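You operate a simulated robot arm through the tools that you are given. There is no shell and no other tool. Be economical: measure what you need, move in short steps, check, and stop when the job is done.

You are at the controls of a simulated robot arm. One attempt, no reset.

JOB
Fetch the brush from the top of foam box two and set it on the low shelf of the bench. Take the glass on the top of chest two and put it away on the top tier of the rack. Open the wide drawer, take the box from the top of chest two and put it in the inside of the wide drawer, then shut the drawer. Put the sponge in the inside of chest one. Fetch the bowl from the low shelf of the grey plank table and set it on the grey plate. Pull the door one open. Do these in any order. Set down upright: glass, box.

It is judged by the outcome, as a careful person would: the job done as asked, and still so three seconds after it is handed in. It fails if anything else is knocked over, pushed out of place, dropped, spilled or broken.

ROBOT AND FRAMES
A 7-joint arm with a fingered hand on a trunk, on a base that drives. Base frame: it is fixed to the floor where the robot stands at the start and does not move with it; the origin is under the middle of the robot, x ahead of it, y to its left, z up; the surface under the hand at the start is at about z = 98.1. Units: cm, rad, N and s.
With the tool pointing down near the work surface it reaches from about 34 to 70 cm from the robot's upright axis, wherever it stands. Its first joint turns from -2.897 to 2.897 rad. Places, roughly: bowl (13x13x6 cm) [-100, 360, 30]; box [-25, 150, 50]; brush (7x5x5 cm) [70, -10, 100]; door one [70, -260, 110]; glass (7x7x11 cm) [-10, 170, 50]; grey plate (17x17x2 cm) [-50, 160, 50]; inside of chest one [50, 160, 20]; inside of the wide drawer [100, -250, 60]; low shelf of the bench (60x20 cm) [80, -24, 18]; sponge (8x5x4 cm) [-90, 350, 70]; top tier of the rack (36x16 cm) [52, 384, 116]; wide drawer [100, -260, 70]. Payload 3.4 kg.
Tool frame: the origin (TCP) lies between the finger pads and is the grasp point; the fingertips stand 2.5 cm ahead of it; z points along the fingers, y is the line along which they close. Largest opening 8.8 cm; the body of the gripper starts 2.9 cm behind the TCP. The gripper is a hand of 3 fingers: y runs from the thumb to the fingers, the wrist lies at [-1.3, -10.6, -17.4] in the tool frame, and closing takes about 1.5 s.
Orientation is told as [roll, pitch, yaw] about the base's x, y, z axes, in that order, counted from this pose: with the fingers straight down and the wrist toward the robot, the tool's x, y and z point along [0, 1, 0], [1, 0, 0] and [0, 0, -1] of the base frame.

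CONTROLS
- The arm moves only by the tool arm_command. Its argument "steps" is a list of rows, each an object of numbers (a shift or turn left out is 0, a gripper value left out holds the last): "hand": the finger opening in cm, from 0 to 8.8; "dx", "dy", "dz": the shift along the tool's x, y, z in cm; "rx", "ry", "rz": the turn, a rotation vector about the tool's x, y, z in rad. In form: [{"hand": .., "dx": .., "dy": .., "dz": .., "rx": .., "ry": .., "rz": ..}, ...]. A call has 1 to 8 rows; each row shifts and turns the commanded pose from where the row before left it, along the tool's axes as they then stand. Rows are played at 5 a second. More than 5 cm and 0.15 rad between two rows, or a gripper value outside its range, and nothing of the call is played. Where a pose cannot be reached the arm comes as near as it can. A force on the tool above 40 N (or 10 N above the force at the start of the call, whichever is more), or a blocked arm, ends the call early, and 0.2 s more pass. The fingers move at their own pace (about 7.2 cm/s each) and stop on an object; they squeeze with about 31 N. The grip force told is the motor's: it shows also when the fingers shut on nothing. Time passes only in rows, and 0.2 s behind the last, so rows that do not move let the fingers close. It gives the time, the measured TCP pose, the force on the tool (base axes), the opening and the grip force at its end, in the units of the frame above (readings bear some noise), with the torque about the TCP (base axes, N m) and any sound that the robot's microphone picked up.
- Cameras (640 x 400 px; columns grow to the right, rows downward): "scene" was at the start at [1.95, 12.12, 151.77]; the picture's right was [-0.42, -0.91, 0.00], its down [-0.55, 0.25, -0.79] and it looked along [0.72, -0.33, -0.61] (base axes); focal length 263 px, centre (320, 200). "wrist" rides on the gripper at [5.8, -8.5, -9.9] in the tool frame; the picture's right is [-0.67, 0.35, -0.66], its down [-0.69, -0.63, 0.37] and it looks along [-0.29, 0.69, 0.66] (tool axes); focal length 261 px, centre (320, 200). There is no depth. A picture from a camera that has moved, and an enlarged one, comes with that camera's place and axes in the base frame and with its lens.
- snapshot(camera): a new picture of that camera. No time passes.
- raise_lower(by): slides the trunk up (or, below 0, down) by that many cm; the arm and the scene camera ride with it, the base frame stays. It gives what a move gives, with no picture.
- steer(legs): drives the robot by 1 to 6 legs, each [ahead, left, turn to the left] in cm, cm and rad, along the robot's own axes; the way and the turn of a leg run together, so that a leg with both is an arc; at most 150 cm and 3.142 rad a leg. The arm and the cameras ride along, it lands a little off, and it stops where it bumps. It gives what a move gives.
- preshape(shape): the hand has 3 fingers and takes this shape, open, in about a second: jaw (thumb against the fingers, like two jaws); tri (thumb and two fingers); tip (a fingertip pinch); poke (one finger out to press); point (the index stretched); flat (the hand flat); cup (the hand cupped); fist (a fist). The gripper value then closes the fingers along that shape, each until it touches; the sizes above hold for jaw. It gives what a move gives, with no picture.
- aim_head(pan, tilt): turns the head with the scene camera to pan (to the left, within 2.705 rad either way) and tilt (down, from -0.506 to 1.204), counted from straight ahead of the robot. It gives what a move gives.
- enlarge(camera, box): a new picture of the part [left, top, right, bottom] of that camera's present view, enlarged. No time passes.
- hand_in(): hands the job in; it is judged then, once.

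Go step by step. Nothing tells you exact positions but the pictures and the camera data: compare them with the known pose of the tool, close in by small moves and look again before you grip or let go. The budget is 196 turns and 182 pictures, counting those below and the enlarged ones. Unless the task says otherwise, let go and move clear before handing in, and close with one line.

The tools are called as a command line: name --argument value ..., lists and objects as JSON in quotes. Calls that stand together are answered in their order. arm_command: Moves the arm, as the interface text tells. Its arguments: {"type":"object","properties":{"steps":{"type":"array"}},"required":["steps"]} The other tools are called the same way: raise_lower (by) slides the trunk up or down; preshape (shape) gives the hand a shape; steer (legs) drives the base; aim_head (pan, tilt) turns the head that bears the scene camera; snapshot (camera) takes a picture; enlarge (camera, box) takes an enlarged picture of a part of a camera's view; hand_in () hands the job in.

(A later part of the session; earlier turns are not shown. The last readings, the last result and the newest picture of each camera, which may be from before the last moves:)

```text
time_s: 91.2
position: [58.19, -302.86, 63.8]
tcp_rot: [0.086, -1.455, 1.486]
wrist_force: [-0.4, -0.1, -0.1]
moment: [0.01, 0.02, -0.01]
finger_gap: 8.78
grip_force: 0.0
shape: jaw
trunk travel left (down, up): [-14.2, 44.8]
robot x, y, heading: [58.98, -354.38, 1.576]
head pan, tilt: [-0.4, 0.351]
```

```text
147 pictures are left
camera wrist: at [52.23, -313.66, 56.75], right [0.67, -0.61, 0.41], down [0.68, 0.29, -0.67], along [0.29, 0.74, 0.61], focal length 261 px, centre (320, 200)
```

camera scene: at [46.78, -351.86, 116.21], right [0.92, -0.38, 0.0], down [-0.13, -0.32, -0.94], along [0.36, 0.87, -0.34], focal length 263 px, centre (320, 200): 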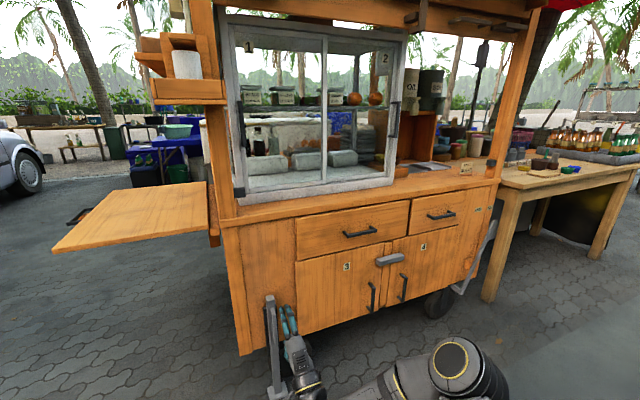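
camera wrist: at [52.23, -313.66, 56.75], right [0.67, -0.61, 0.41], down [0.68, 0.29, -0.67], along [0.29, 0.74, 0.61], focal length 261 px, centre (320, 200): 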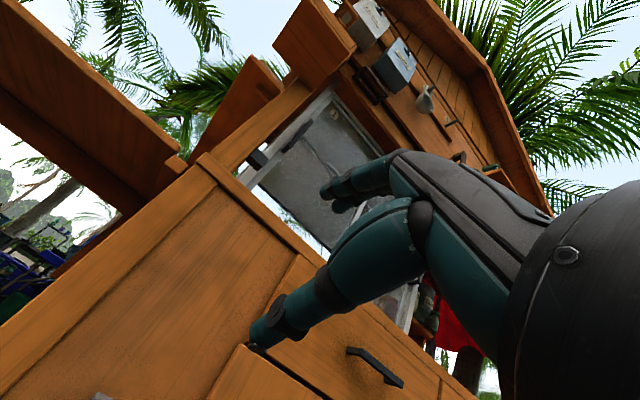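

Two views put the handle at about (96.5, -273, 70). I'll strafe to line up, raise to that height and check before closing in.

steer --legs '[[0, -38.3, 0]]'

raise_lower --by 6

snapshot --camera "wrist"

snapshot --camera "scene"

```text
time_s: 93.6
position: [96.56, -302.72, 63.93]
tcp_rot: [0.086, -1.455, 1.488]
wrist_force: [0.9, 0.3, -0.4]
moment: [-0.03, 0.02, -0.02]
finger_gap: 8.77
grip_force: 0.1
shape: jaw
trunk travel left (down, up): [-14.2, 44.8]
robot x, y, heading: [97.7, -354.49, 1.581]
head pan, tilt: [-0.4, 0.351]
```

```text
time_s: 94.6
position: [96.6, -302.57, 70.0]
tcp_rot: [0.087, -1.455, 1.49]
wrist_force: [-0.2, 0.5, 0.7]
moment: [-0.02, 0.0, -0.01]
finger_gap: 8.76
grip_force: 0.1
shape: jaw
trunk travel left (down, up): [-20.2, 38.8]
robot x, y, heading: [97.52, -353.87, 1.581]
head pan, tilt: [-0.4, 0.351]
```

```text
146 pictures are left
camera wrist: at [90.68, -313.43, 62.74], right [0.68, -0.61, 0.41], down [0.68, 0.29, -0.67], along [0.29, 0.74, 0.61], focal length 261 px, centre (320, 200)
```

wrist: 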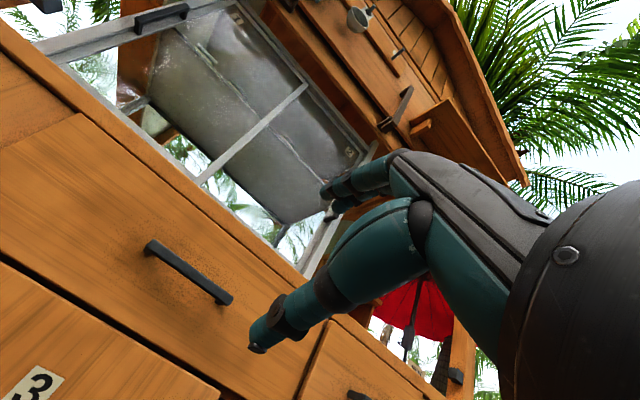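

```text
145 pictures are left
camera scene: at [85.37, -351.65, 122.21], right [0.92, -0.38, 0.0], down [-0.13, -0.32, -0.94], along [0.36, 0.87, -0.34], focal length 263 px, centre (320, 200)
```

scene: 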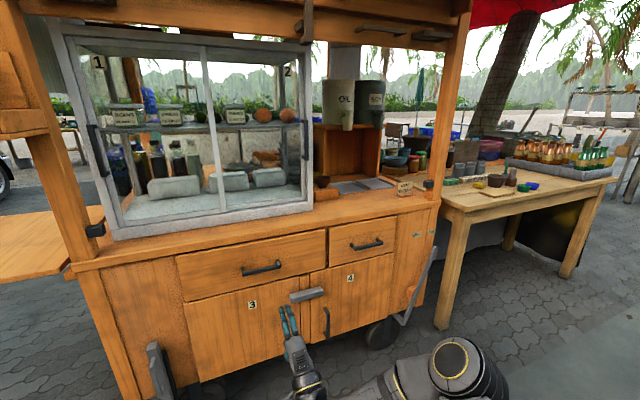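

Everything lines up, with the handle at about (96, -274, 70.5). I'll drive in, staying short, and check.

steer --legs '[[22.5, 0, -0.01]]'

snapshot --camera "wrist"

enlarge --camera "scene" --box '[160, 200, 400, 400]'

```text
time_s: 96.3
position: [97.08, -280.17, 69.9]
tcp_rot: [0.088, -1.456, 1.479]
wrist_force: [0.5, -0.8, -1.3]
moment: [-0.01, 0.02, 0.0]
finger_gap: 8.76
grip_force: 0.1
shape: jaw
trunk travel left (down, up): [-20.2, 38.8]
robot x, y, heading: [97.87, -331.45, 1.572]
head pan, tilt: [-0.4, 0.351]
```

```text
144 pictures are left
camera wrist: at [91.03, -290.82, 62.75], right [0.67, -0.62, 0.41], down [0.68, 0.29, -0.67], along [0.3, 0.73, 0.61], focal length 261 px, centre (320, 200)
```

wrist: 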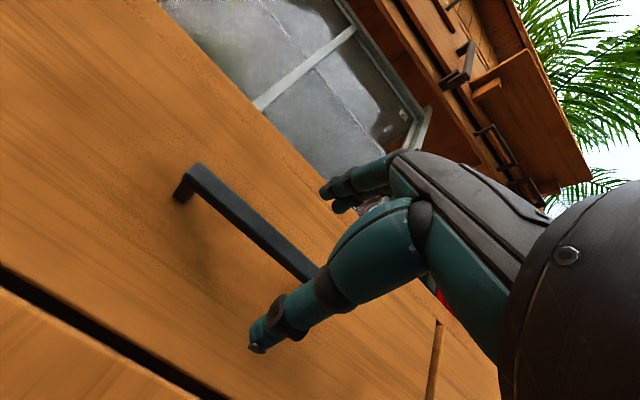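

```text
2.00 times, centred on (280, 300) of scene
camera zoom: at [85.33, -328.98, 122.21], right [0.92, -0.39, 0.0], down [-0.13, -0.32, -0.94], along [0.37, 0.86, -0.34], focal length 526 px, centre (400, 0)
```

zoom: 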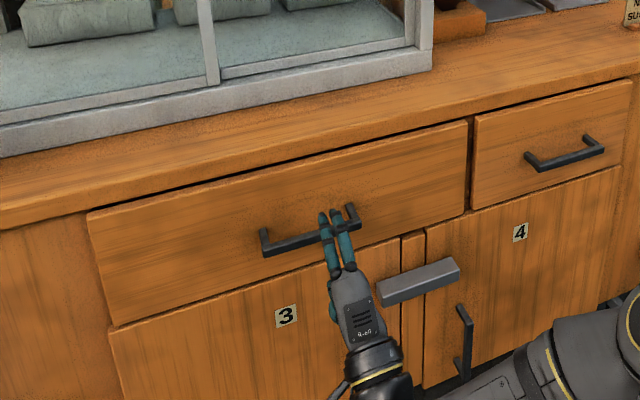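

The handle lies between thumb and fingers, slightly above the TCP. I'll advance and close on it.

arm_command --steps '[{"dz": 2.5, "dy": 0.7}, {"dz": 2.7, "dy": 0.7}, {"hand": 0.5}, {}, {}, {}, {}, {}]'

snapshot --camera "wrist"

```text
time_s: 98.1
position: [97.19, -274.65, 70.6]
tcp_rot: [0.083, -1.45, 1.486]
wrist_force: [-0.2, 1.5, -18.2]
moment: [0.12, -0.01, 0.01]
finger_gap: 0.76
grip_force: 31.0
shape: jaw
trunk travel left (down, up): [-20.2, 38.8]
robot x, y, heading: [97.58, -331.75, 1.571]
head pan, tilt: [-0.4, 0.351]
```

```text
142 pictures are left
camera wrist: at [91.07, -285.38, 63.38], right [0.67, -0.61, 0.42], down [0.68, 0.28, -0.68], along [0.3, 0.74, 0.61], focal length 261 px, centre (320, 200)
```

wrist: 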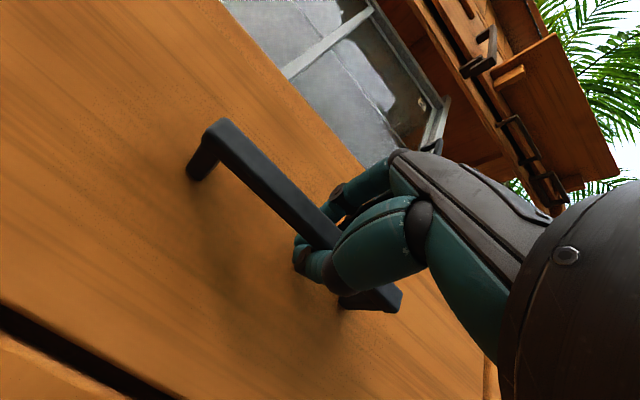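

The handle is gripped. I'll ease the vertical strain and pull by driving back.

arm_command --steps '[{"dy": -0.4}, {"dz": -2}, {"dz": -3}, {"dz": -3}]'

enlarge --camera "scene" --box '[160, 200, 400, 400]'

```text
time_s: 99.1
position: [97.19, -282.62, 70.9]
tcp_rot: [0.074, -1.448, 1.49]
wrist_force: [-0.6, 0.0, -35.1]
moment: [0.2, -0.01, 0.03]
finger_gap: 1.07
grip_force: 31.1
shape: jaw
trunk travel left (down, up): [-20.2, 38.8]
robot x, y, heading: [97.54, -331.52, 1.57]
head pan, tilt: [-0.4, 0.351]
```

```text
2.00 times, centred on (280, 300) of scene
camera zoom: at [85.32, -328.69, 122.16], right [0.92, -0.39, 0.0], down [-0.13, -0.32, -0.94], along [0.37, 0.86, -0.35], focal length 526 px, centre (400, 0)
```

zoom: 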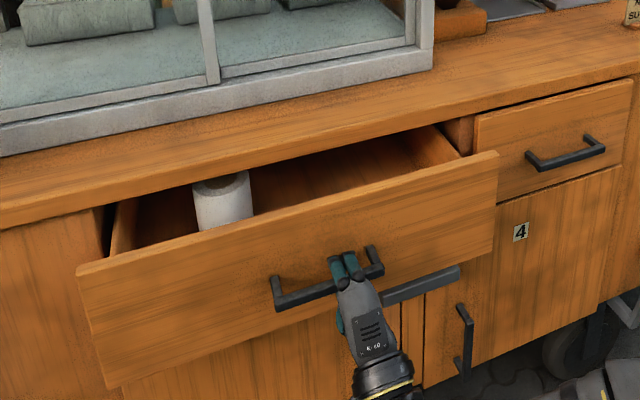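

The drawer is opening and has a paper roll standing inside. I'll relieve the vertical load and keep pulling gently, straight back.

arm_command --steps '[{"dy": -0.6}, {"dy": -0.5}, {"dz": -3, "dy": -0.35}, {"dz": -3, "dy": -0.35}]'

steer --legs '[[-12, 0, 0]]'

snapshot --camera "scene"

```text
time_s: 100.1
position: [97.11, -287.38, 69.12]
tcp_rot: [0.094, -1.462, 1.474]
wrist_force: [-0.9, 0.0, 5.4]
moment: [-0.04, -0.02, 0.02]
finger_gap: 0.57
grip_force: 31.0
shape: jaw
out of reach, approached as far as the arm can: row 4
trunk travel left (down, up): [-20.2, 38.8]
robot x, y, heading: [97.16, -331.37, 1.57]
head pan, tilt: [-0.4, 0.351]
```

```text
time_s: 101.4
position: [97.09, -299.23, 69.01]
tcp_rot: [0.091, -1.459, 1.475]
wrist_force: [-0.5, -0.4, 7.3]
moment: [-0.09, -0.08, 0.07]
finger_gap: 0.59
grip_force: 31.2
shape: jaw
trunk travel left (down, up): [-20.2, 38.8]
robot x, y, heading: [97.63, -343.34, 1.567]
head pan, tilt: [-0.4, 0.351]
```

```text
140 pictures are left
camera scene: at [85.29, -341.09, 122.22], right [0.92, -0.39, 0.0], down [-0.13, -0.32, -0.94], along [0.37, 0.86, -0.34], focal length 263 px, centre (320, 200)
```

scene: 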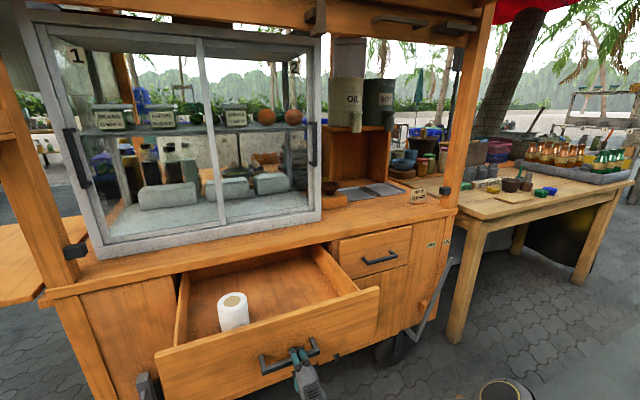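

The drawer is open about 25 cm, with clear space to the right of the roll. I'll release, back off, and look at door one.

arm_command --steps '[{"dy": -0.4}, {"hand": 8.8}, {}, {}, {}, {}]'

steer --legs '[[-18, 0, 0], [0, 42, 0]]'

raise_lower --by 38

aim_head --pan -0.1 --tilt 0.4

snapshot --camera "scene"

enlarge --camera "scene" --box '[240, 70, 440, 230]'

snapshot --camera "wrist"

```text
time_s: 102.8
position: [97.06, -299.28, 68.57]
tcp_rot: [0.092, -1.457, 1.475]
wrist_force: [0.5, -0.4, 0.0]
moment: [0.04, 0.02, -0.01]
finger_gap: 8.75
grip_force: 0.0
shape: jaw
trunk travel left (down, up): [-20.2, 38.8]
robot x, y, heading: [97.47, -343.3, 1.569]
head pan, tilt: [-0.4, 0.351]
```

```text
time_s: 106.5
position: [54.95, -317.09, 68.59]
tcp_rot: [0.091, -1.461, 1.472]
wrist_force: [-0.1, -0.7, -1.0]
moment: [0.01, 0.0, -0.03]
finger_gap: 8.75
grip_force: 0.1
shape: jaw
trunk travel left (down, up): [-20.2, 38.8]
robot x, y, heading: [55.17, -361.67, 1.564]
head pan, tilt: [-0.4, 0.351]
```

```text
time_s: 110.2
position: [55.01, -317.17, 106.44]
tcp_rot: [0.091, -1.457, 1.471]
wrist_force: [-0.4, -0.1, 0.0]
moment: [-0.03, -0.02, -0.02]
finger_gap: 8.75
grip_force: 0.0
shape: jaw
trunk travel left (down, up): [-58.2, 0.8]
robot x, y, heading: [55.18, -361.65, 1.566]
head pan, tilt: [-0.4, 0.351]
```

```text
time_s: 111.0
position: [55.07, -317.11, 106.62]
tcp_rot: [0.091, -1.458, 1.471]
wrist_force: [0.0, -0.1, 0.0]
moment: [0.06, 0.01, 0.06]
finger_gap: 8.78
grip_force: 0.1
shape: jaw
trunk travel left (down, up): [-58.2, 0.8]
robot x, y, heading: [55.32, -361.04, 1.569]
head pan, tilt: [-0.099, 0.4]
```

```text
139 pictures are left
camera scene: at [40.41, -358.18, 159.76], right [0.99, -0.11, 0.0], down [-0.04, -0.39, -0.92], along [0.1, 0.92, -0.39], focal length 263 px, centre (320, 200)
```

scene: 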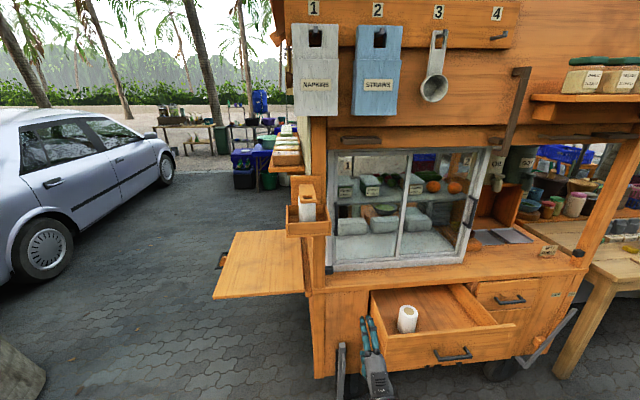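

```text
2.50 times, centred on (340, 150) of scene
camera zoom: at [40.41, -358.18, 159.76], right [0.99, -0.11, 0.0], down [-0.04, -0.39, -0.92], along [0.1, 0.92, -0.39], focal length 657 px, centre (270, 325)
```

zoom: 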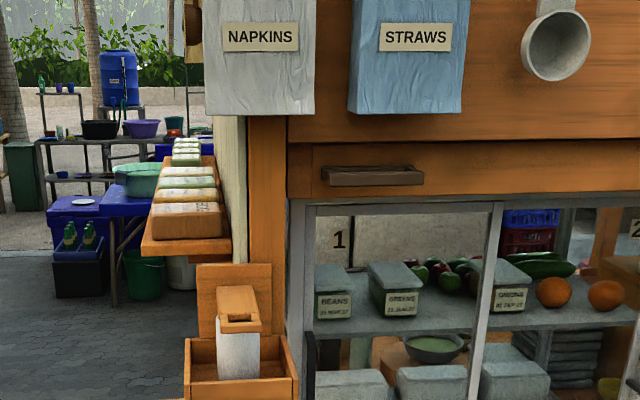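

```text
137 pictures are left
camera wrist: at [48.95, -327.85, 99.42], right [0.67, -0.62, 0.41], down [0.68, 0.29, -0.67], along [0.3, 0.73, 0.61], focal length 261 px, centre (320, 200)
```

wrist: 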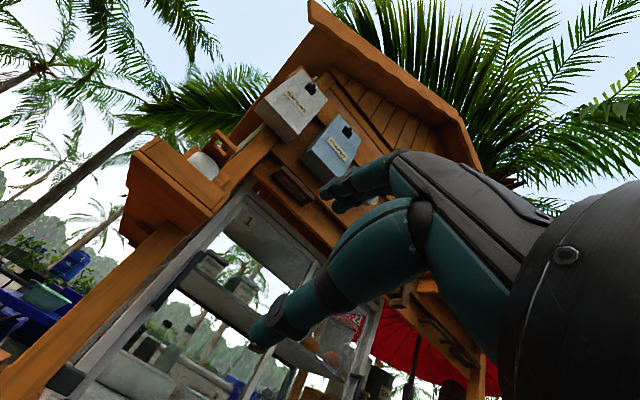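

enlarge --camera "scene" --box '[315, 140, 415, 280]'

enlarge --camera "scene" --box '[400, 140, 500, 280]'

```text
2.86 times, centred on (365, 210) of scene
camera zoom: at [40.41, -358.18, 159.76], right [0.99, -0.11, 0.0], down [-0.04, -0.39, -0.92], along [0.1, 0.92, -0.39], focal length 751 px, centre (191, 171)
```

zoom: 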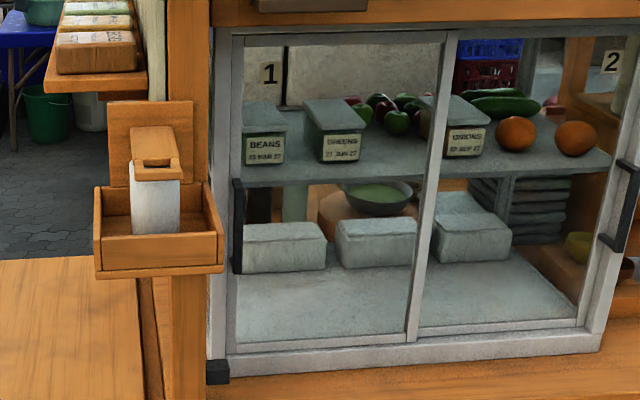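

```text
2.86 times, centred on (450, 210) of scene
camera zoom: at [40.41, -358.18, 159.76], right [0.99, -0.11, 0.0], down [-0.04, -0.39, -0.92], along [0.1, 0.92, -0.39], focal length 751 px, centre (-51, 171)
```

zoom: 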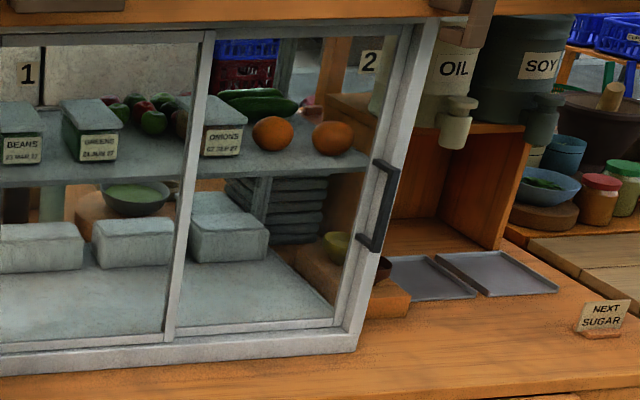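

Door one's handle is a vertical bar near (57, -264, 111), close to the napkin tray on the left. I need a closer look to judge clearance, and to tell whether the pane slides or swings.

steer --legs '[[20, 0, 0]]'

aim_head --pan -0.2 --tilt 0.55

snapshot --camera "scene"

enlarge --camera "scene" --box '[270, 110, 400, 240]'

snapshot --camera "wrist"

```text
time_s: 112.5
position: [54.96, -297.03, 106.59]
tcp_rot: [0.09, -1.458, 1.475]
wrist_force: [-0.9, 0.5, 0.5]
moment: [-0.02, -0.02, 0.01]
finger_gap: 8.75
grip_force: 0.0
shape: jaw
trunk travel left (down, up): [-58.2, 0.8]
robot x, y, heading: [55.18, -341.26, 1.566]
head pan, tilt: [-0.099, 0.4]
```

```text
time_s: 113.2
position: [54.92, -297.03, 106.67]
tcp_rot: [0.092, -1.46, 1.474]
wrist_force: [-0.9, 1.0, 0.4]
moment: [0.01, 0.02, 0.01]
finger_gap: 8.76
grip_force: 0.0
shape: jaw
trunk travel left (down, up): [-58.2, 0.8]
robot x, y, heading: [55.17, -341.21, 1.566]
head pan, tilt: [-0.201, 0.55]
```

```text
134 pictures are left
camera scene: at [41.33, -338.54, 158.39], right [0.98, -0.2, 0.0], down [-0.1, -0.51, -0.85], along [0.17, 0.84, -0.52], focal length 263 px, centre (320, 200)
```

scene: 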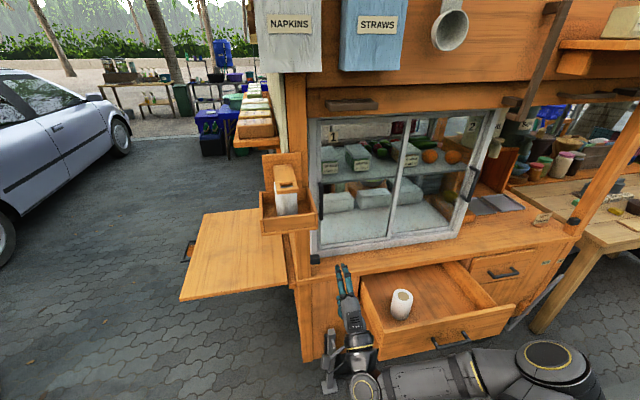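

```text
3.08 times, centred on (335, 175) of scene
camera zoom: at [41.33, -338.54, 158.39], right [0.98, -0.2, 0.0], down [-0.1, -0.51, -0.85], along [0.17, 0.84, -0.52], focal length 809 px, centre (274, 277)
```

zoom: 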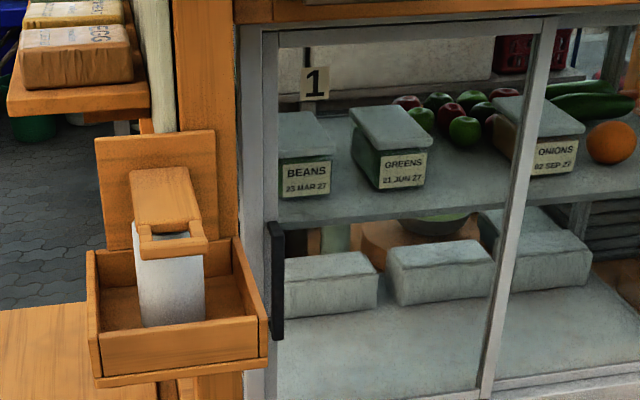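

```text
132 pictures are left
camera wrist: at [48.92, -307.76, 99.41], right [0.67, -0.62, 0.41], down [0.68, 0.29, -0.67], along [0.3, 0.73, 0.61], focal length 261 px, centre (320, 200)
```

wrist: 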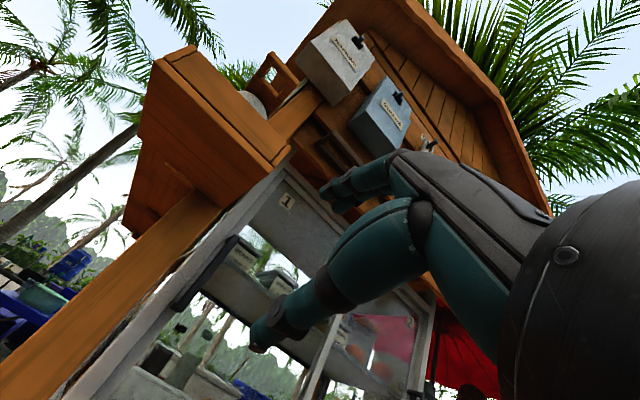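

The tray sits higher (z > 118) and to the left, so gripping the bar low, near z = 107, is clear. I'll roll the hand so the fingers close horizontally, with the wrist out to the right.

arm_command --steps '[{"rz": -0.15}, {"rz": -0.15}, {"rz": -0.15}, {"rz": -0.15}, {"rz": -0.15}]'

arm_command --steps '[{"rz": -0.15}, {"rz": -0.15}, {"rz": -0.15}, {"rz": -0.15}, {"rz": -0.15}, {"hand": 6}]'

snapshot --camera "wrist"

snapshot --camera "scene"

```text
time_s: 114.5
position: [54.88, -297.1, 106.62]
tcp_rot: [-1.408, -0.823, 3.016]
wrist_force: [0.9, -0.1, 0.2]
moment: [0.0, 0.03, 0.03]
finger_gap: 8.74
grip_force: 0.0
shape: jaw
trunk travel left (down, up): [-58.2, 0.8]
robot x, y, heading: [55.35, -341.61, 1.563]
head pan, tilt: [-0.201, 0.55]
```

```text
time_s: 115.8
position: [55.03, -297.13, 106.62]
tcp_rot: [-1.457, -0.08, 3.128]
wrist_force: [-0.7, 0.9, 0.8]
moment: [0.02, 0.02, 0.05]
finger_gap: 6.04
grip_force: 0.1
shape: jaw
trunk travel left (down, up): [-58.2, 0.8]
robot x, y, heading: [55.13, -341.38, 1.565]
head pan, tilt: [-0.201, 0.55]
```

```text
131 pictures are left
camera wrist: at [62.83, -307.6, 101.39], right [-0.3, -0.57, 0.76], down [0.68, 0.43, 0.59], along [-0.67, 0.7, 0.26], focal length 261 px, centre (320, 200)
```

wrist: 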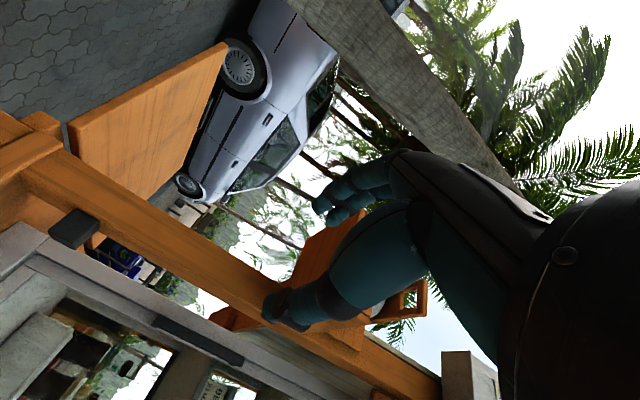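

```text
130 pictures are left
camera scene: at [41.34, -338.55, 158.38], right [0.98, -0.2, 0.0], down [-0.11, -0.51, -0.85], along [0.17, 0.84, -0.52], focal length 263 px, centre (320, 200)
```

scene: 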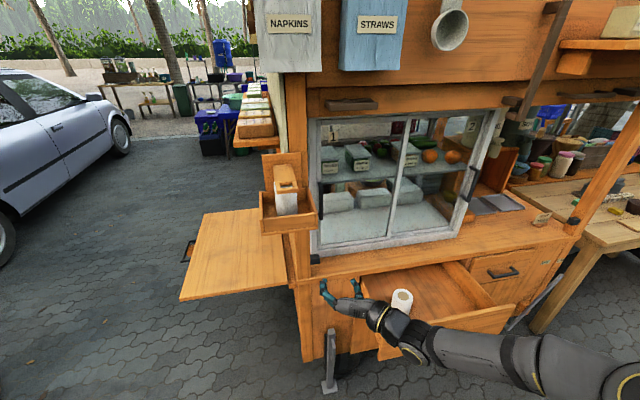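

The hand is oriented, and the handle is at about (56.7, -261.3) with z from 103 to 117. I'll drive closer, staying clear of the cart's stand, and re-measure.

steer --legs '[[21, -1.7, 0]]'

snapshot --camera "wrist"

aim_head --pan -0.4 --tilt 0.75

snapshot --camera "scene"

```text
time_s: 117.5
position: [56.59, -275.98, 106.56]
tcp_rot: [-1.459, -0.082, 3.13]
wrist_force: [0.0, 0.6, 0.1]
moment: [0.02, -0.02, 0.02]
finger_gap: 6.06
grip_force: 0.1
shape: jaw
trunk travel left (down, up): [-58.2, 0.8]
robot x, y, heading: [56.61, -320.6, 1.567]
head pan, tilt: [-0.201, 0.55]
```

```text
129 pictures are left
camera wrist: at [64.46, -286.39, 101.35], right [-0.29, -0.57, 0.77], down [0.68, 0.43, 0.59], along [-0.67, 0.7, 0.26], focal length 261 px, centre (320, 200)
```

wrist: 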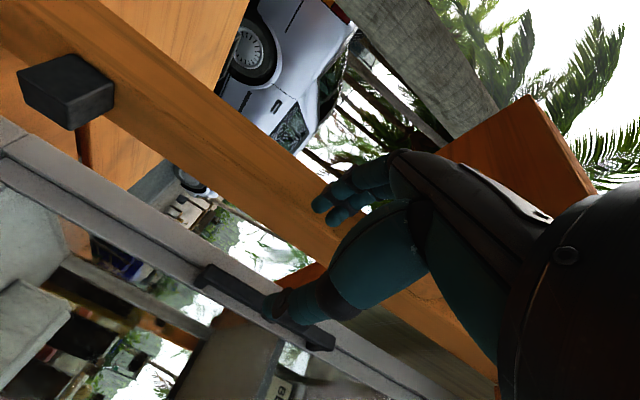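

```text
time_s: 118.2
position: [56.6, -275.84, 106.64]
tcp_rot: [-1.459, -0.082, 3.131]
wrist_force: [-1.5, 0.1, 0.6]
moment: [-0.03, -0.01, -0.01]
finger_gap: 6.05
grip_force: 0.0
shape: jaw
trunk travel left (down, up): [-58.2, 0.8]
robot x, y, heading: [56.47, -320.08, 1.568]
head pan, tilt: [-0.4, 0.75]
```

```text
128 pictures are left
camera scene: at [44.46, -318.59, 156.65], right [0.92, -0.39, 0.0], down [-0.27, -0.63, -0.73], along [0.28, 0.67, -0.68], focal length 263 px, centre (320, 200)
```

scene: 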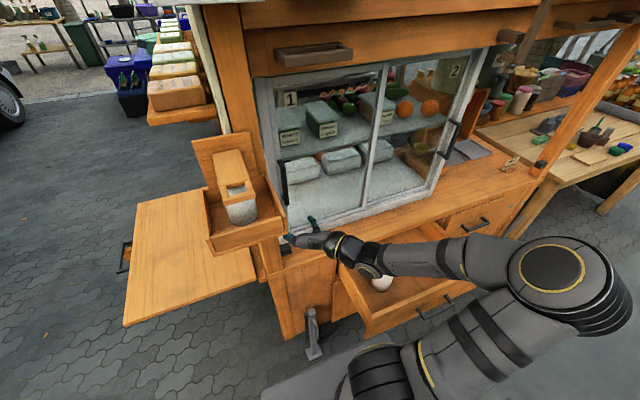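

Aligned to within half a centimetre. I'll advance with the arm and check.

arm_command --steps '[{"dz": 4, "dx": -0.4}, {"dz": 4, "dx": -0.4}, {"dz": 2.5, "dx": -0.2}]'

snapshot --camera "wrist"

enlarge --camera "scene" --box '[200, 80, 460, 280]'

```text
time_s: 119.0
position: [57.04, -265.38, 106.31]
tcp_rot: [-1.46, -0.082, 3.128]
wrist_force: [14.2, -4.5, -0.8]
moment: [0.09, 0.21, 0.42]
finger_gap: 5.69
grip_force: 0.1
shape: jaw
trunk travel left (down, up): [-58.2, 0.8]
robot x, y, heading: [56.9, -319.97, 1.567]
head pan, tilt: [-0.4, 0.75]
```

```text
127 pictures are left
camera wrist: at [64.85, -275.94, 101.17], right [-0.29, -0.57, 0.77], down [0.69, 0.43, 0.59], along [-0.66, 0.7, 0.27], focal length 261 px, centre (320, 200)
```

wrist: 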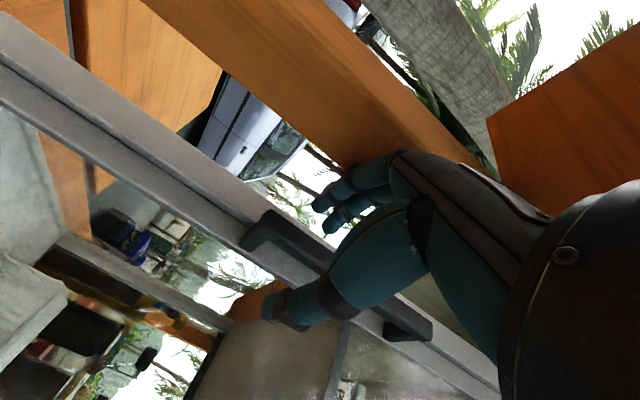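

```text
2.00 times, centred on (330, 180) of scene
camera zoom: at [44.81, -318.69, 156.67], right [0.92, -0.39, 0.0], down [-0.27, -0.63, -0.73], along [0.28, 0.67, -0.68], focal length 526 px, centre (300, 240)
```

zoom: 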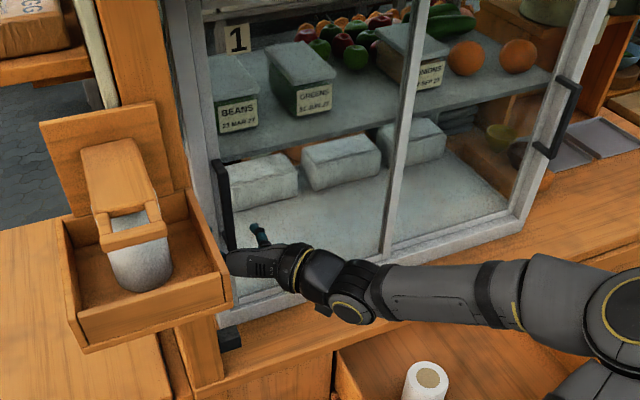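

The fingers are brushing the post on the left with about 14 N. I'll shift right 1 cm, advance slightly and close on the bar.

arm_command --steps '[{"dz": -1, "dy": -0.5}, {"dy": -0.6}, {"dz": 1.2}, {"dz": 1.2}]'

snapshot --camera "wrist"

```text
time_s: 120.0
position: [57.72, -263.96, 106.15]
tcp_rot: [-1.458, -0.082, 3.129]
wrist_force: [0.2, 0.7, -0.3]
moment: [-0.01, 0.0, -0.02]
finger_gap: 5.98
grip_force: 0.1
shape: jaw
trunk travel left (down, up): [-58.2, 0.8]
robot x, y, heading: [56.92, -320.42, 1.568]
head pan, tilt: [-0.4, 0.75]
```

```text
125 pictures are left
camera wrist: at [65.66, -274.49, 100.9], right [-0.29, -0.57, 0.77], down [0.68, 0.43, 0.59], along [-0.67, 0.7, 0.27], focal length 261 px, centre (320, 200)
```

wrist: 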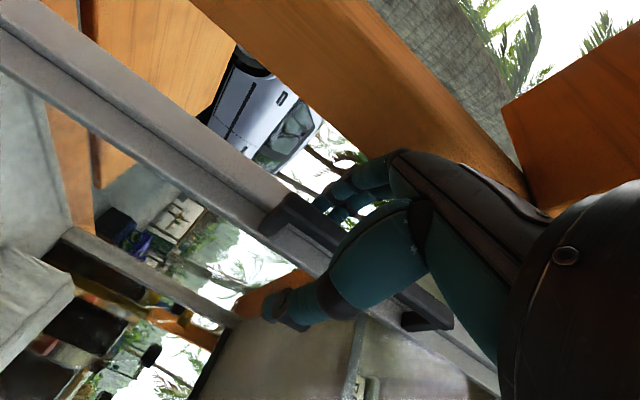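

arm_command --steps '[{"dz": 0.8}, {"dz": 0.7}, {"hand": 0.5}, {}, {}, {}, {}, {}]'

snapshot --camera "wrist"

```text
time_s: 120.7
position: [56.92, -263.5, 106.24]
tcp_rot: [-1.462, -0.079, -3.133]
wrist_force: [-14.3, -33.2, 3.9]
moment: [0.43, 0.01, 1.22]
finger_gap: 3.84
grip_force: 0.0
shape: jaw
trunk travel left (down, up): [-58.2, 0.8]
robot x, y, heading: [56.86, -320.36, 1.569]
head pan, tilt: [-0.4, 0.75]
stopped in row 3: the force on the tool passed its limit at 43 N (the readings are from after the stop); the commanded pose is now the measured one
```

```text
124 pictures are left
camera wrist: at [64.92, -273.88, 100.92], right [-0.28, -0.58, 0.76], down [0.68, 0.44, 0.59], along [-0.68, 0.68, 0.27], focal length 261 px, centre (320, 200)
```

wrist: 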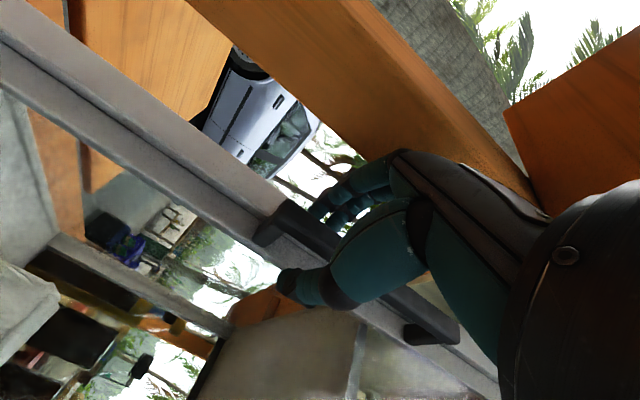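

The fingertips touched the frame. I'll back off slightly and finish closing.

arm_command --steps '[{"dz": -0.8}, {"hand": 3}, {"hand": 0.5}, {}, {}, {}, {}]'

snapshot --camera "wrist"

```text
time_s: 122.2
position: [57.34, -263.78, 106.02]
tcp_rot: [-1.458, -0.08, 3.139]
wrist_force: [-13.3, -3.4, 6.2]
moment: [0.13, 0.26, 0.42]
finger_gap: 2.33
grip_force: 0.0
shape: jaw
trunk travel left (down, up): [-58.2, 0.8]
robot x, y, heading: [56.88, -320.06, 1.571]
head pan, tilt: [-0.4, 0.75]
```

```text
123 pictures are left
camera wrist: at [65.27, -274.19, 100.83], right [-0.29, -0.58, 0.76], down [0.68, 0.44, 0.59], along [-0.67, 0.69, 0.26], focal length 261 px, centre (320, 200)
```

wrist: 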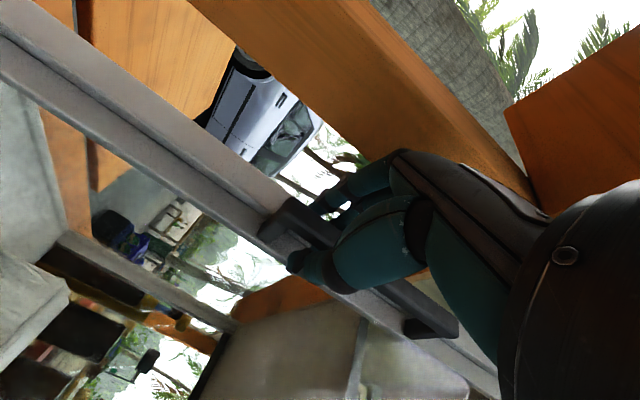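

arm_command --steps '[{"hand": 0.2}, {}, {}, {}, {}]'

enlarge --camera "wrist" --box '[240, 150, 480, 350]'

```text
time_s: 123.5
position: [57.29, -263.71, 106.03]
tcp_rot: [-1.459, -0.082, 3.138]
wrist_force: [-13.1, -3.7, 5.6]
moment: [0.1, 0.23, 0.48]
finger_gap: 2.16
grip_force: 0.1
shape: jaw
trunk travel left (down, up): [-58.2, 0.8]
robot x, y, heading: [57.28, -320.4, 1.567]
head pan, tilt: [-0.4, 0.75]
```

```text
2.00 times, centred on (360, 250) of wrist
camera zoom: at [65.27, -274.2, 100.82], right [-0.29, -0.57, 0.76], down [0.68, 0.44, 0.59], along [-0.67, 0.69, 0.26], focal length 521 px, centre (240, 100)
```

zoom: 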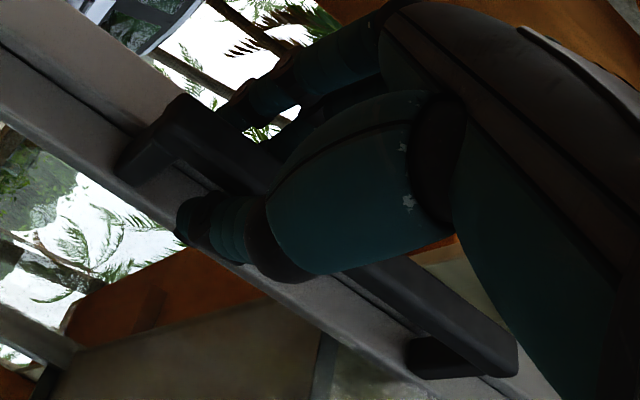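

The jaws straddle the bar. I'll ease sideways and test a gentle outward pull to tell hinged from sliding.

arm_command --steps '[{"dy": 0.6, "hand": 0}, {}, {}, {"dz": -0.7}, {"dz": -0.7}, {}]'

snapshot --camera "wrist"

```text
time_s: 124.6
position: [57.59, -263.81, 105.95]
tcp_rot: [-1.453, -0.082, 3.126]
wrist_force: [6.8, 29.9, -4.2]
moment: [-0.07, -0.15, 0.22]
finger_gap: 1.57
grip_force: 30.9
shape: jaw
trunk travel left (down, up): [-58.2, 0.8]
robot x, y, heading: [57.07, -320.06, 1.575]
head pan, tilt: [-0.4, 0.75]
stopped in row 5: the force on the tool passed its limit at 44 N (the readings are from after the stop); the commanded pose is now the measured one
```

```text
121 pictures are left
camera wrist: at [65.36, -274.33, 100.79], right [-0.3, -0.57, 0.77], down [0.69, 0.43, 0.59], along [-0.66, 0.7, 0.26], focal length 261 px, centre (320, 200)
```

wrist: 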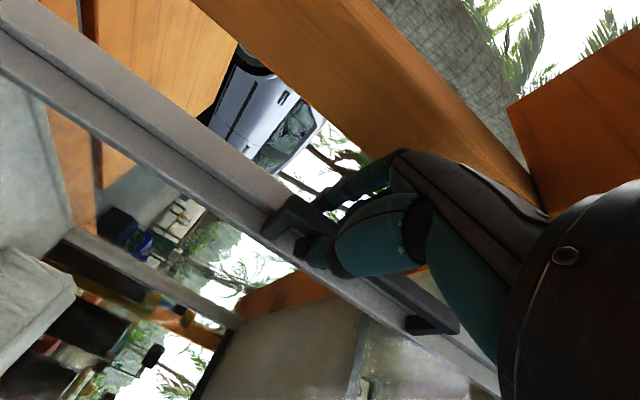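

The grip is firm and the pane doesn't come outward, so it slides. I'll push it to the right.

arm_command --steps '[{"dz": 0.2}, {"dy": -0.7}, {"dy": -0.7}, {"dy": -0.7}, {}]'

snapshot --camera "wrist"

```text
time_s: 125.8
position: [59.13, -263.93, 105.88]
tcp_rot: [-1.456, -0.08, 3.133]
wrist_force: [-9.7, 23.5, -1.4]
moment: [-0.09, -0.19, 0.6]
finger_gap: 1.54
grip_force: 31.7
shape: jaw
trunk travel left (down, up): [-58.2, 0.8]
robot x, y, heading: [57.33, -320.56, 1.573]
head pan, tilt: [-0.4, 0.75]
```

```text
120 pictures are left
camera wrist: at [67.02, -274.38, 100.69], right [-0.29, -0.57, 0.77], down [0.68, 0.43, 0.59], along [-0.67, 0.7, 0.26], focal length 261 px, centre (320, 200)
```

wrist: 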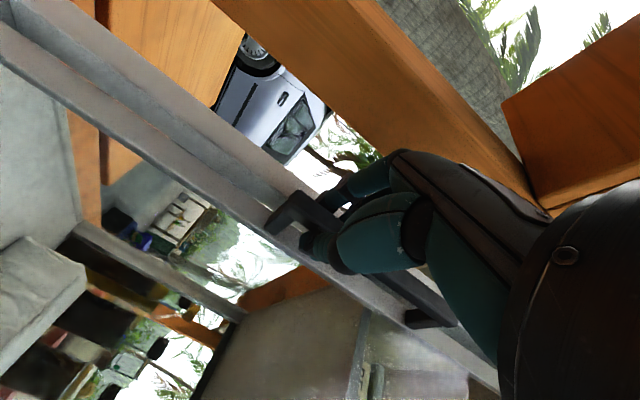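

It slides. I'll continue to the right with the arm, staying light on the outward load.

arm_command --steps '[{"dz": 0.4, "dy": -1}, {"dy": -1.5}, {"dy": -1.5}, {"dy": -1.5}, {"dy": -1.5}, {"dy": -1.5}]'

arm_command --steps '[{"dy": -1.5}, {"dy": -1.5}, {"dy": -1.5}, {"dy": -1.5}, {"dy": -1.5}]'

snapshot --camera "scene"

```text
time_s: 127.2
position: [67.63, -263.74, 105.48]
tcp_rot: [-1.462, -0.083, 3.134]
wrist_force: [0.0, 28.9, 27.5]
moment: [0.05, 0.15, -0.19]
finger_gap: 0.0
grip_force: 30.8
shape: jaw
trunk travel left (down, up): [-58.2, 0.8]
robot x, y, heading: [56.98, -320.01, 1.57]
head pan, tilt: [-0.4, 0.75]
```

```text
time_s: 128.0
position: [72.21, -263.69, 105.45]
tcp_rot: [-1.472, -0.086, 3.134]
wrist_force: [1.5, 18.9, 17.3]
moment: [0.05, 0.02, -0.11]
finger_gap: 0.0
grip_force: 30.9
shape: jaw
trunk travel left (down, up): [-58.2, 0.8]
robot x, y, heading: [57.12, -319.97, 1.571]
head pan, tilt: [-0.4, 0.75]
stopped in row 4: the force on the tool passed its limit at 50 N (the readings are from after the stop); the commanded pose is now the measured one
```

```text
119 pictures are left
camera scene: at [44.47, -318.41, 156.61], right [0.92, -0.39, 0.0], down [-0.27, -0.63, -0.73], along [0.28, 0.67, -0.68], focal length 263 px, centre (320, 200)
```

scene: 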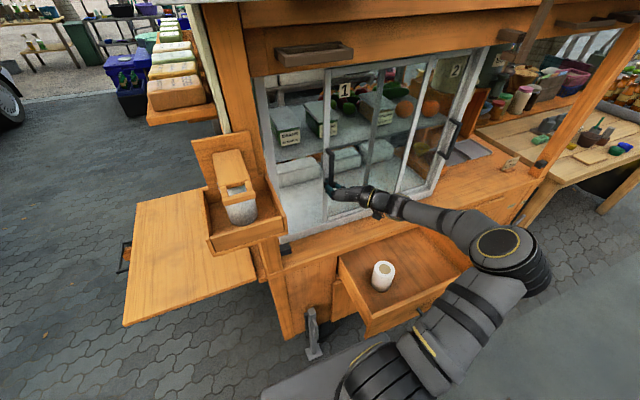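

Door one has slid about half way, but the fingers now read fully closed, so the grip has changed. I'll look.

snapshot --camera "wrist"

enlarge --camera "scene" --box '[230, 60, 480, 260]'

```text
118 pictures are left
camera wrist: at [80.06, -274.02, 100.04], right [-0.29, -0.58, 0.76], down [0.69, 0.43, 0.59], along [-0.67, 0.69, 0.28], focal length 261 px, centre (320, 200)
```

wrist: 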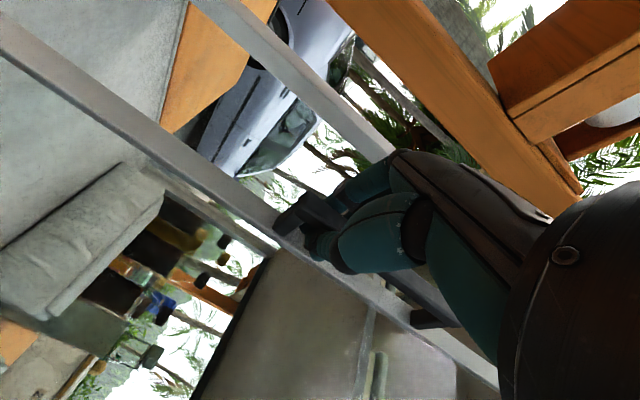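

```text
2.00 times, centred on (355, 160) of scene
camera zoom: at [44.47, -318.41, 156.61], right [0.92, -0.39, 0.0], down [-0.27, -0.63, -0.73], along [0.28, 0.67, -0.68], focal length 526 px, centre (250, 280)
```

zoom: 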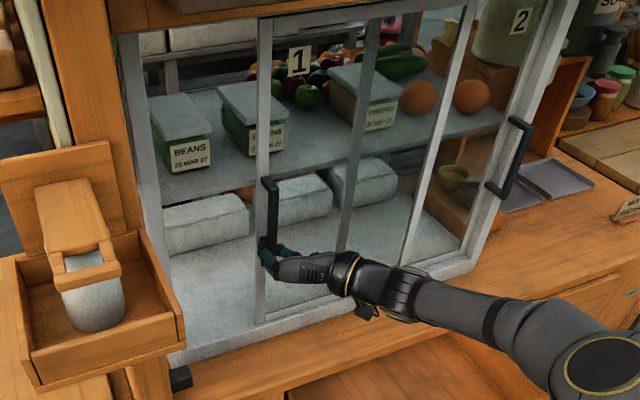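

Door one is half open and the fingers are still around the bar. I'll relieve the load and push on.

arm_command --steps '[{"dz": 0.4, "dx": -0.3}, {"dz": 0.2, "dx": -0.2}, {"dy": -1}, {"dy": -1.2}, {"dy": -1.2, "dx": -0.1}, {"dy": -1.2, "dx": -0.1}, {"dy": -1.2, "dx": -0.1}, {"dy": -1.2, "dx": -0.1}]'

arm_command --steps '[{"dz": 0.1, "dx": -0.2}, {"dy": -1}, {"dy": -1.2}, {"dy": -1.2, "dx": -0.1}, {"dy": -1.2, "dx": -0.1}]'

enlarge --camera "scene" --box '[230, 60, 480, 260]'

```text
time_s: 129.8
position: [79.2, -263.25, 105.58]
tcp_rot: [-1.469, -0.085, 3.134]
wrist_force: [-0.3, -2.7, 6.7]
moment: [0.05, -0.12, 0.1]
finger_gap: 0.01
grip_force: 30.5
shape: jaw
trunk travel left (down, up): [-58.2, 0.8]
robot x, y, heading: [56.72, -320.19, 1.569]
head pan, tilt: [-0.4, 0.75]
```

```text
time_s: 131.0
position: [83.93, -263.3, 105.51]
tcp_rot: [-1.467, -0.084, 3.133]
wrist_force: [0.5, -7.1, 2.4]
moment: [-0.03, -0.15, 0.31]
finger_gap: 0.02
grip_force: 30.7
shape: jaw
trunk travel left (down, up): [-58.2, 0.8]
robot x, y, heading: [56.92, -320.08, 1.565]
head pan, tilt: [-0.4, 0.75]
```

```text
2.00 times, centred on (355, 160) of scene
camera zoom: at [44.46, -318.77, 156.65], right [0.92, -0.39, 0.0], down [-0.27, -0.63, -0.73], along [0.28, 0.67, -0.68], focal length 526 px, centre (250, 280)
```

zoom: 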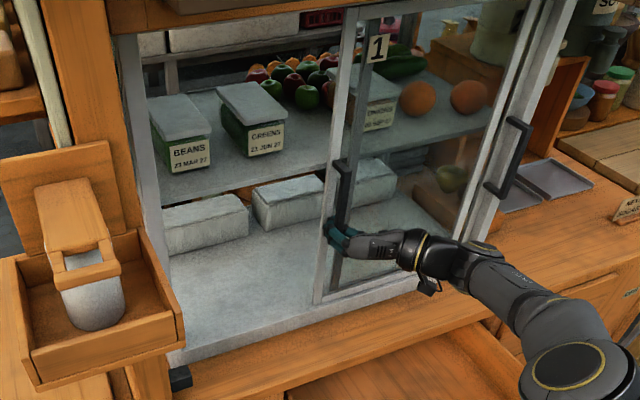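

Door one is almost fully open. I'll give one last small push, release and back out.

arm_command --steps '[{"dy": -0.8}, {"dy": -0.8}, {"dy": 0.3, "hand": 4}, {"hand": 6}, {}, {"dz": -2}, {"dz": -4}, {"dz": -4}]'

steer --legs '[[-25, 0, 0]]'

snapshot --camera "scene"

```text
time_s: 132.8
position: [85.17, -273.13, 106.54]
tcp_rot: [-1.466, -0.082, 3.135]
wrist_force: [0.4, 0.2, -0.5]
moment: [0.02, 0.0, -0.01]
finger_gap: 5.98
grip_force: 0.1
shape: jaw
trunk travel left (down, up): [-58.2, 0.8]
robot x, y, heading: [56.5, -320.41, 1.576]
head pan, tilt: [-0.4, 0.75]
```

```text
time_s: 134.7
position: [85.09, -297.93, 106.55]
tcp_rot: [-1.467, -0.083, 3.137]
wrist_force: [0.0, -0.3, -0.2]
moment: [-0.01, 0.01, -0.02]
finger_gap: 5.96
grip_force: 0.0
shape: jaw
trunk travel left (down, up): [-58.2, 0.8]
robot x, y, heading: [57.08, -345.29, 1.575]
head pan, tilt: [-0.4, 0.75]
```

```text
115 pictures are left
camera scene: at [44.5, -343.72, 156.65], right [0.92, -0.39, 0.0], down [-0.26, -0.63, -0.73], along [0.28, 0.67, -0.68], focal length 263 px, centre (320, 200)
```

scene: 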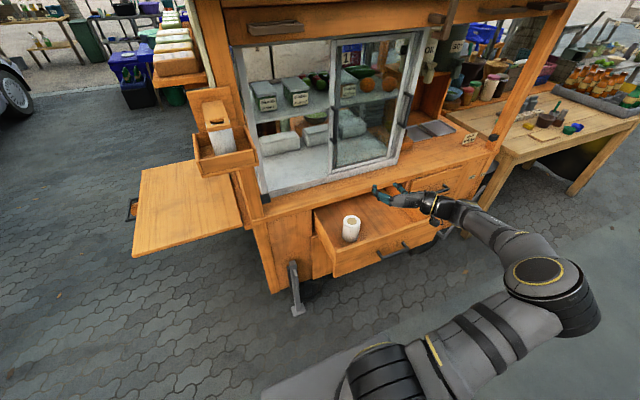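

Door one is open, the pane stacked behind its neighbour. I'll retreat and return the hand to the plain downward pose for travelling.

steer --legs '[[-25, 0, 0]]'

arm_command --steps '[{"rz": 0.15, "hand": 8.8}, {"rz": 0.15}, {"rz": 0.15}, {"rz": 0.15}, {"rz": 0.15}, {"rz": 0.15}, {"rz": 0.15}, {"rz": 0.15}]'

arm_command --steps '[{"rz": 0.15}, {"rz": 0.15}, {"dx": 4.5}, {"dx": 4.5}, {"dx": 4.5}, {"dx": 4.5}, {"dx": 4.5}, {"dx": 4}]'

arm_command --steps '[{"rx": 0.15}, {"rx": 0.15}, {"rx": 0.15}, {"rx": 0.15}, {"rx": 0.15}, {"rx": 0.15}, {"rx": 0.15}, {"rx": 0.15}]'

arm_command --steps '[{"rx": 0.15}, {"rx": 0.1}]'

aim_head --pan 0.5 --tilt 0.5

snapshot --camera "scene"

```text
time_s: 136.5
position: [85.17, -323.21, 106.5]
tcp_rot: [-1.465, -0.083, 3.137]
wrist_force: [0.6, 0.3, -0.2]
moment: [-0.02, 0.02, 0.0]
finger_gap: 5.97
grip_force: 0.1
shape: jaw
trunk travel left (down, up): [-58.2, 0.8]
robot x, y, heading: [56.96, -370.61, 1.579]
head pan, tilt: [-0.4, 0.75]
```

```text
time_s: 138.3
position: [85.24, -323.1, 106.53]
tcp_rot: [-1.211, -1.269, 2.803]
wrist_force: [-0.3, -0.3, 0.4]
moment: [-0.02, -0.03, -0.02]
finger_gap: 8.76
grip_force: 0.2
shape: jaw
trunk travel left (down, up): [-58.2, 0.8]
robot x, y, heading: [56.76, -370.59, 1.575]
head pan, tilt: [-0.4, 0.75]
```

```text
time_s: 140.1
position: [58.76, -323.29, 106.65]
tcp_rot: [0.115, -1.465, 1.457]
wrist_force: [-0.3, 0.2, 0.9]
moment: [0.0, 0.01, 0.02]
finger_gap: 8.76
grip_force: 0.0
shape: jaw
trunk travel left (down, up): [-58.2, 0.8]
robot x, y, heading: [57.03, -370.63, 1.568]
head pan, tilt: [-0.4, 0.75]
```

```text
time_s: 141.9
position: [58.95, -321.27, 106.35]
tcp_rot: [0.014, -0.264, 1.568]
wrist_force: [-0.7, 0.1, -0.6]
moment: [-0.03, 0.01, -0.01]
finger_gap: 8.76
grip_force: 0.0
shape: jaw
out of reach, approached as far as the arm can: row 2, 3
trunk travel left (down, up): [-58.2, 0.8]
robot x, y, heading: [57.04, -370.52, 1.569]
head pan, tilt: [-0.4, 0.75]
```

```text
time_s: 142.5
position: [58.92, -321.24, 106.4]
tcp_rot: [0.014, -0.012, 1.572]
wrist_force: [0.1, 0.3, -0.2]
moment: [0.02, 0.01, -0.02]
finger_gap: 8.79
grip_force: 0.0
shape: jaw
trunk travel left (down, up): [-58.2, 0.8]
robot x, y, heading: [56.93, -370.44, 1.576]
head pan, tilt: [-0.4, 0.75]
```

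```text
time_s: 143.7
position: [58.96, -321.32, 106.2]
tcp_rot: [0.015, -0.018, 1.572]
wrist_force: [0.7, 0.3, 0.1]
moment: [-0.02, 0.02, -0.01]
finger_gap: 8.77
grip_force: 0.1
shape: jaw
trunk travel left (down, up): [-58.2, 0.8]
robot x, y, heading: [56.86, -370.34, 1.576]
head pan, tilt: [0.499, 0.499]
```

```text
114 pictures are left
camera scene: at [36.99, -368.56, 158.84], right [0.88, 0.48, 0.0], down [0.23, -0.42, -0.88], along [-0.42, 0.77, -0.48], focal length 263 px, centre (320, 200)
```

scene: 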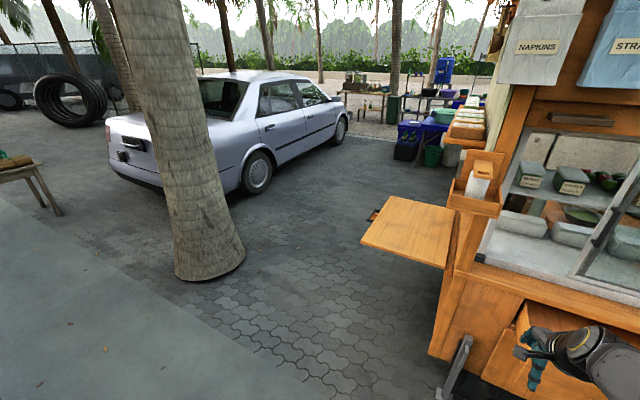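

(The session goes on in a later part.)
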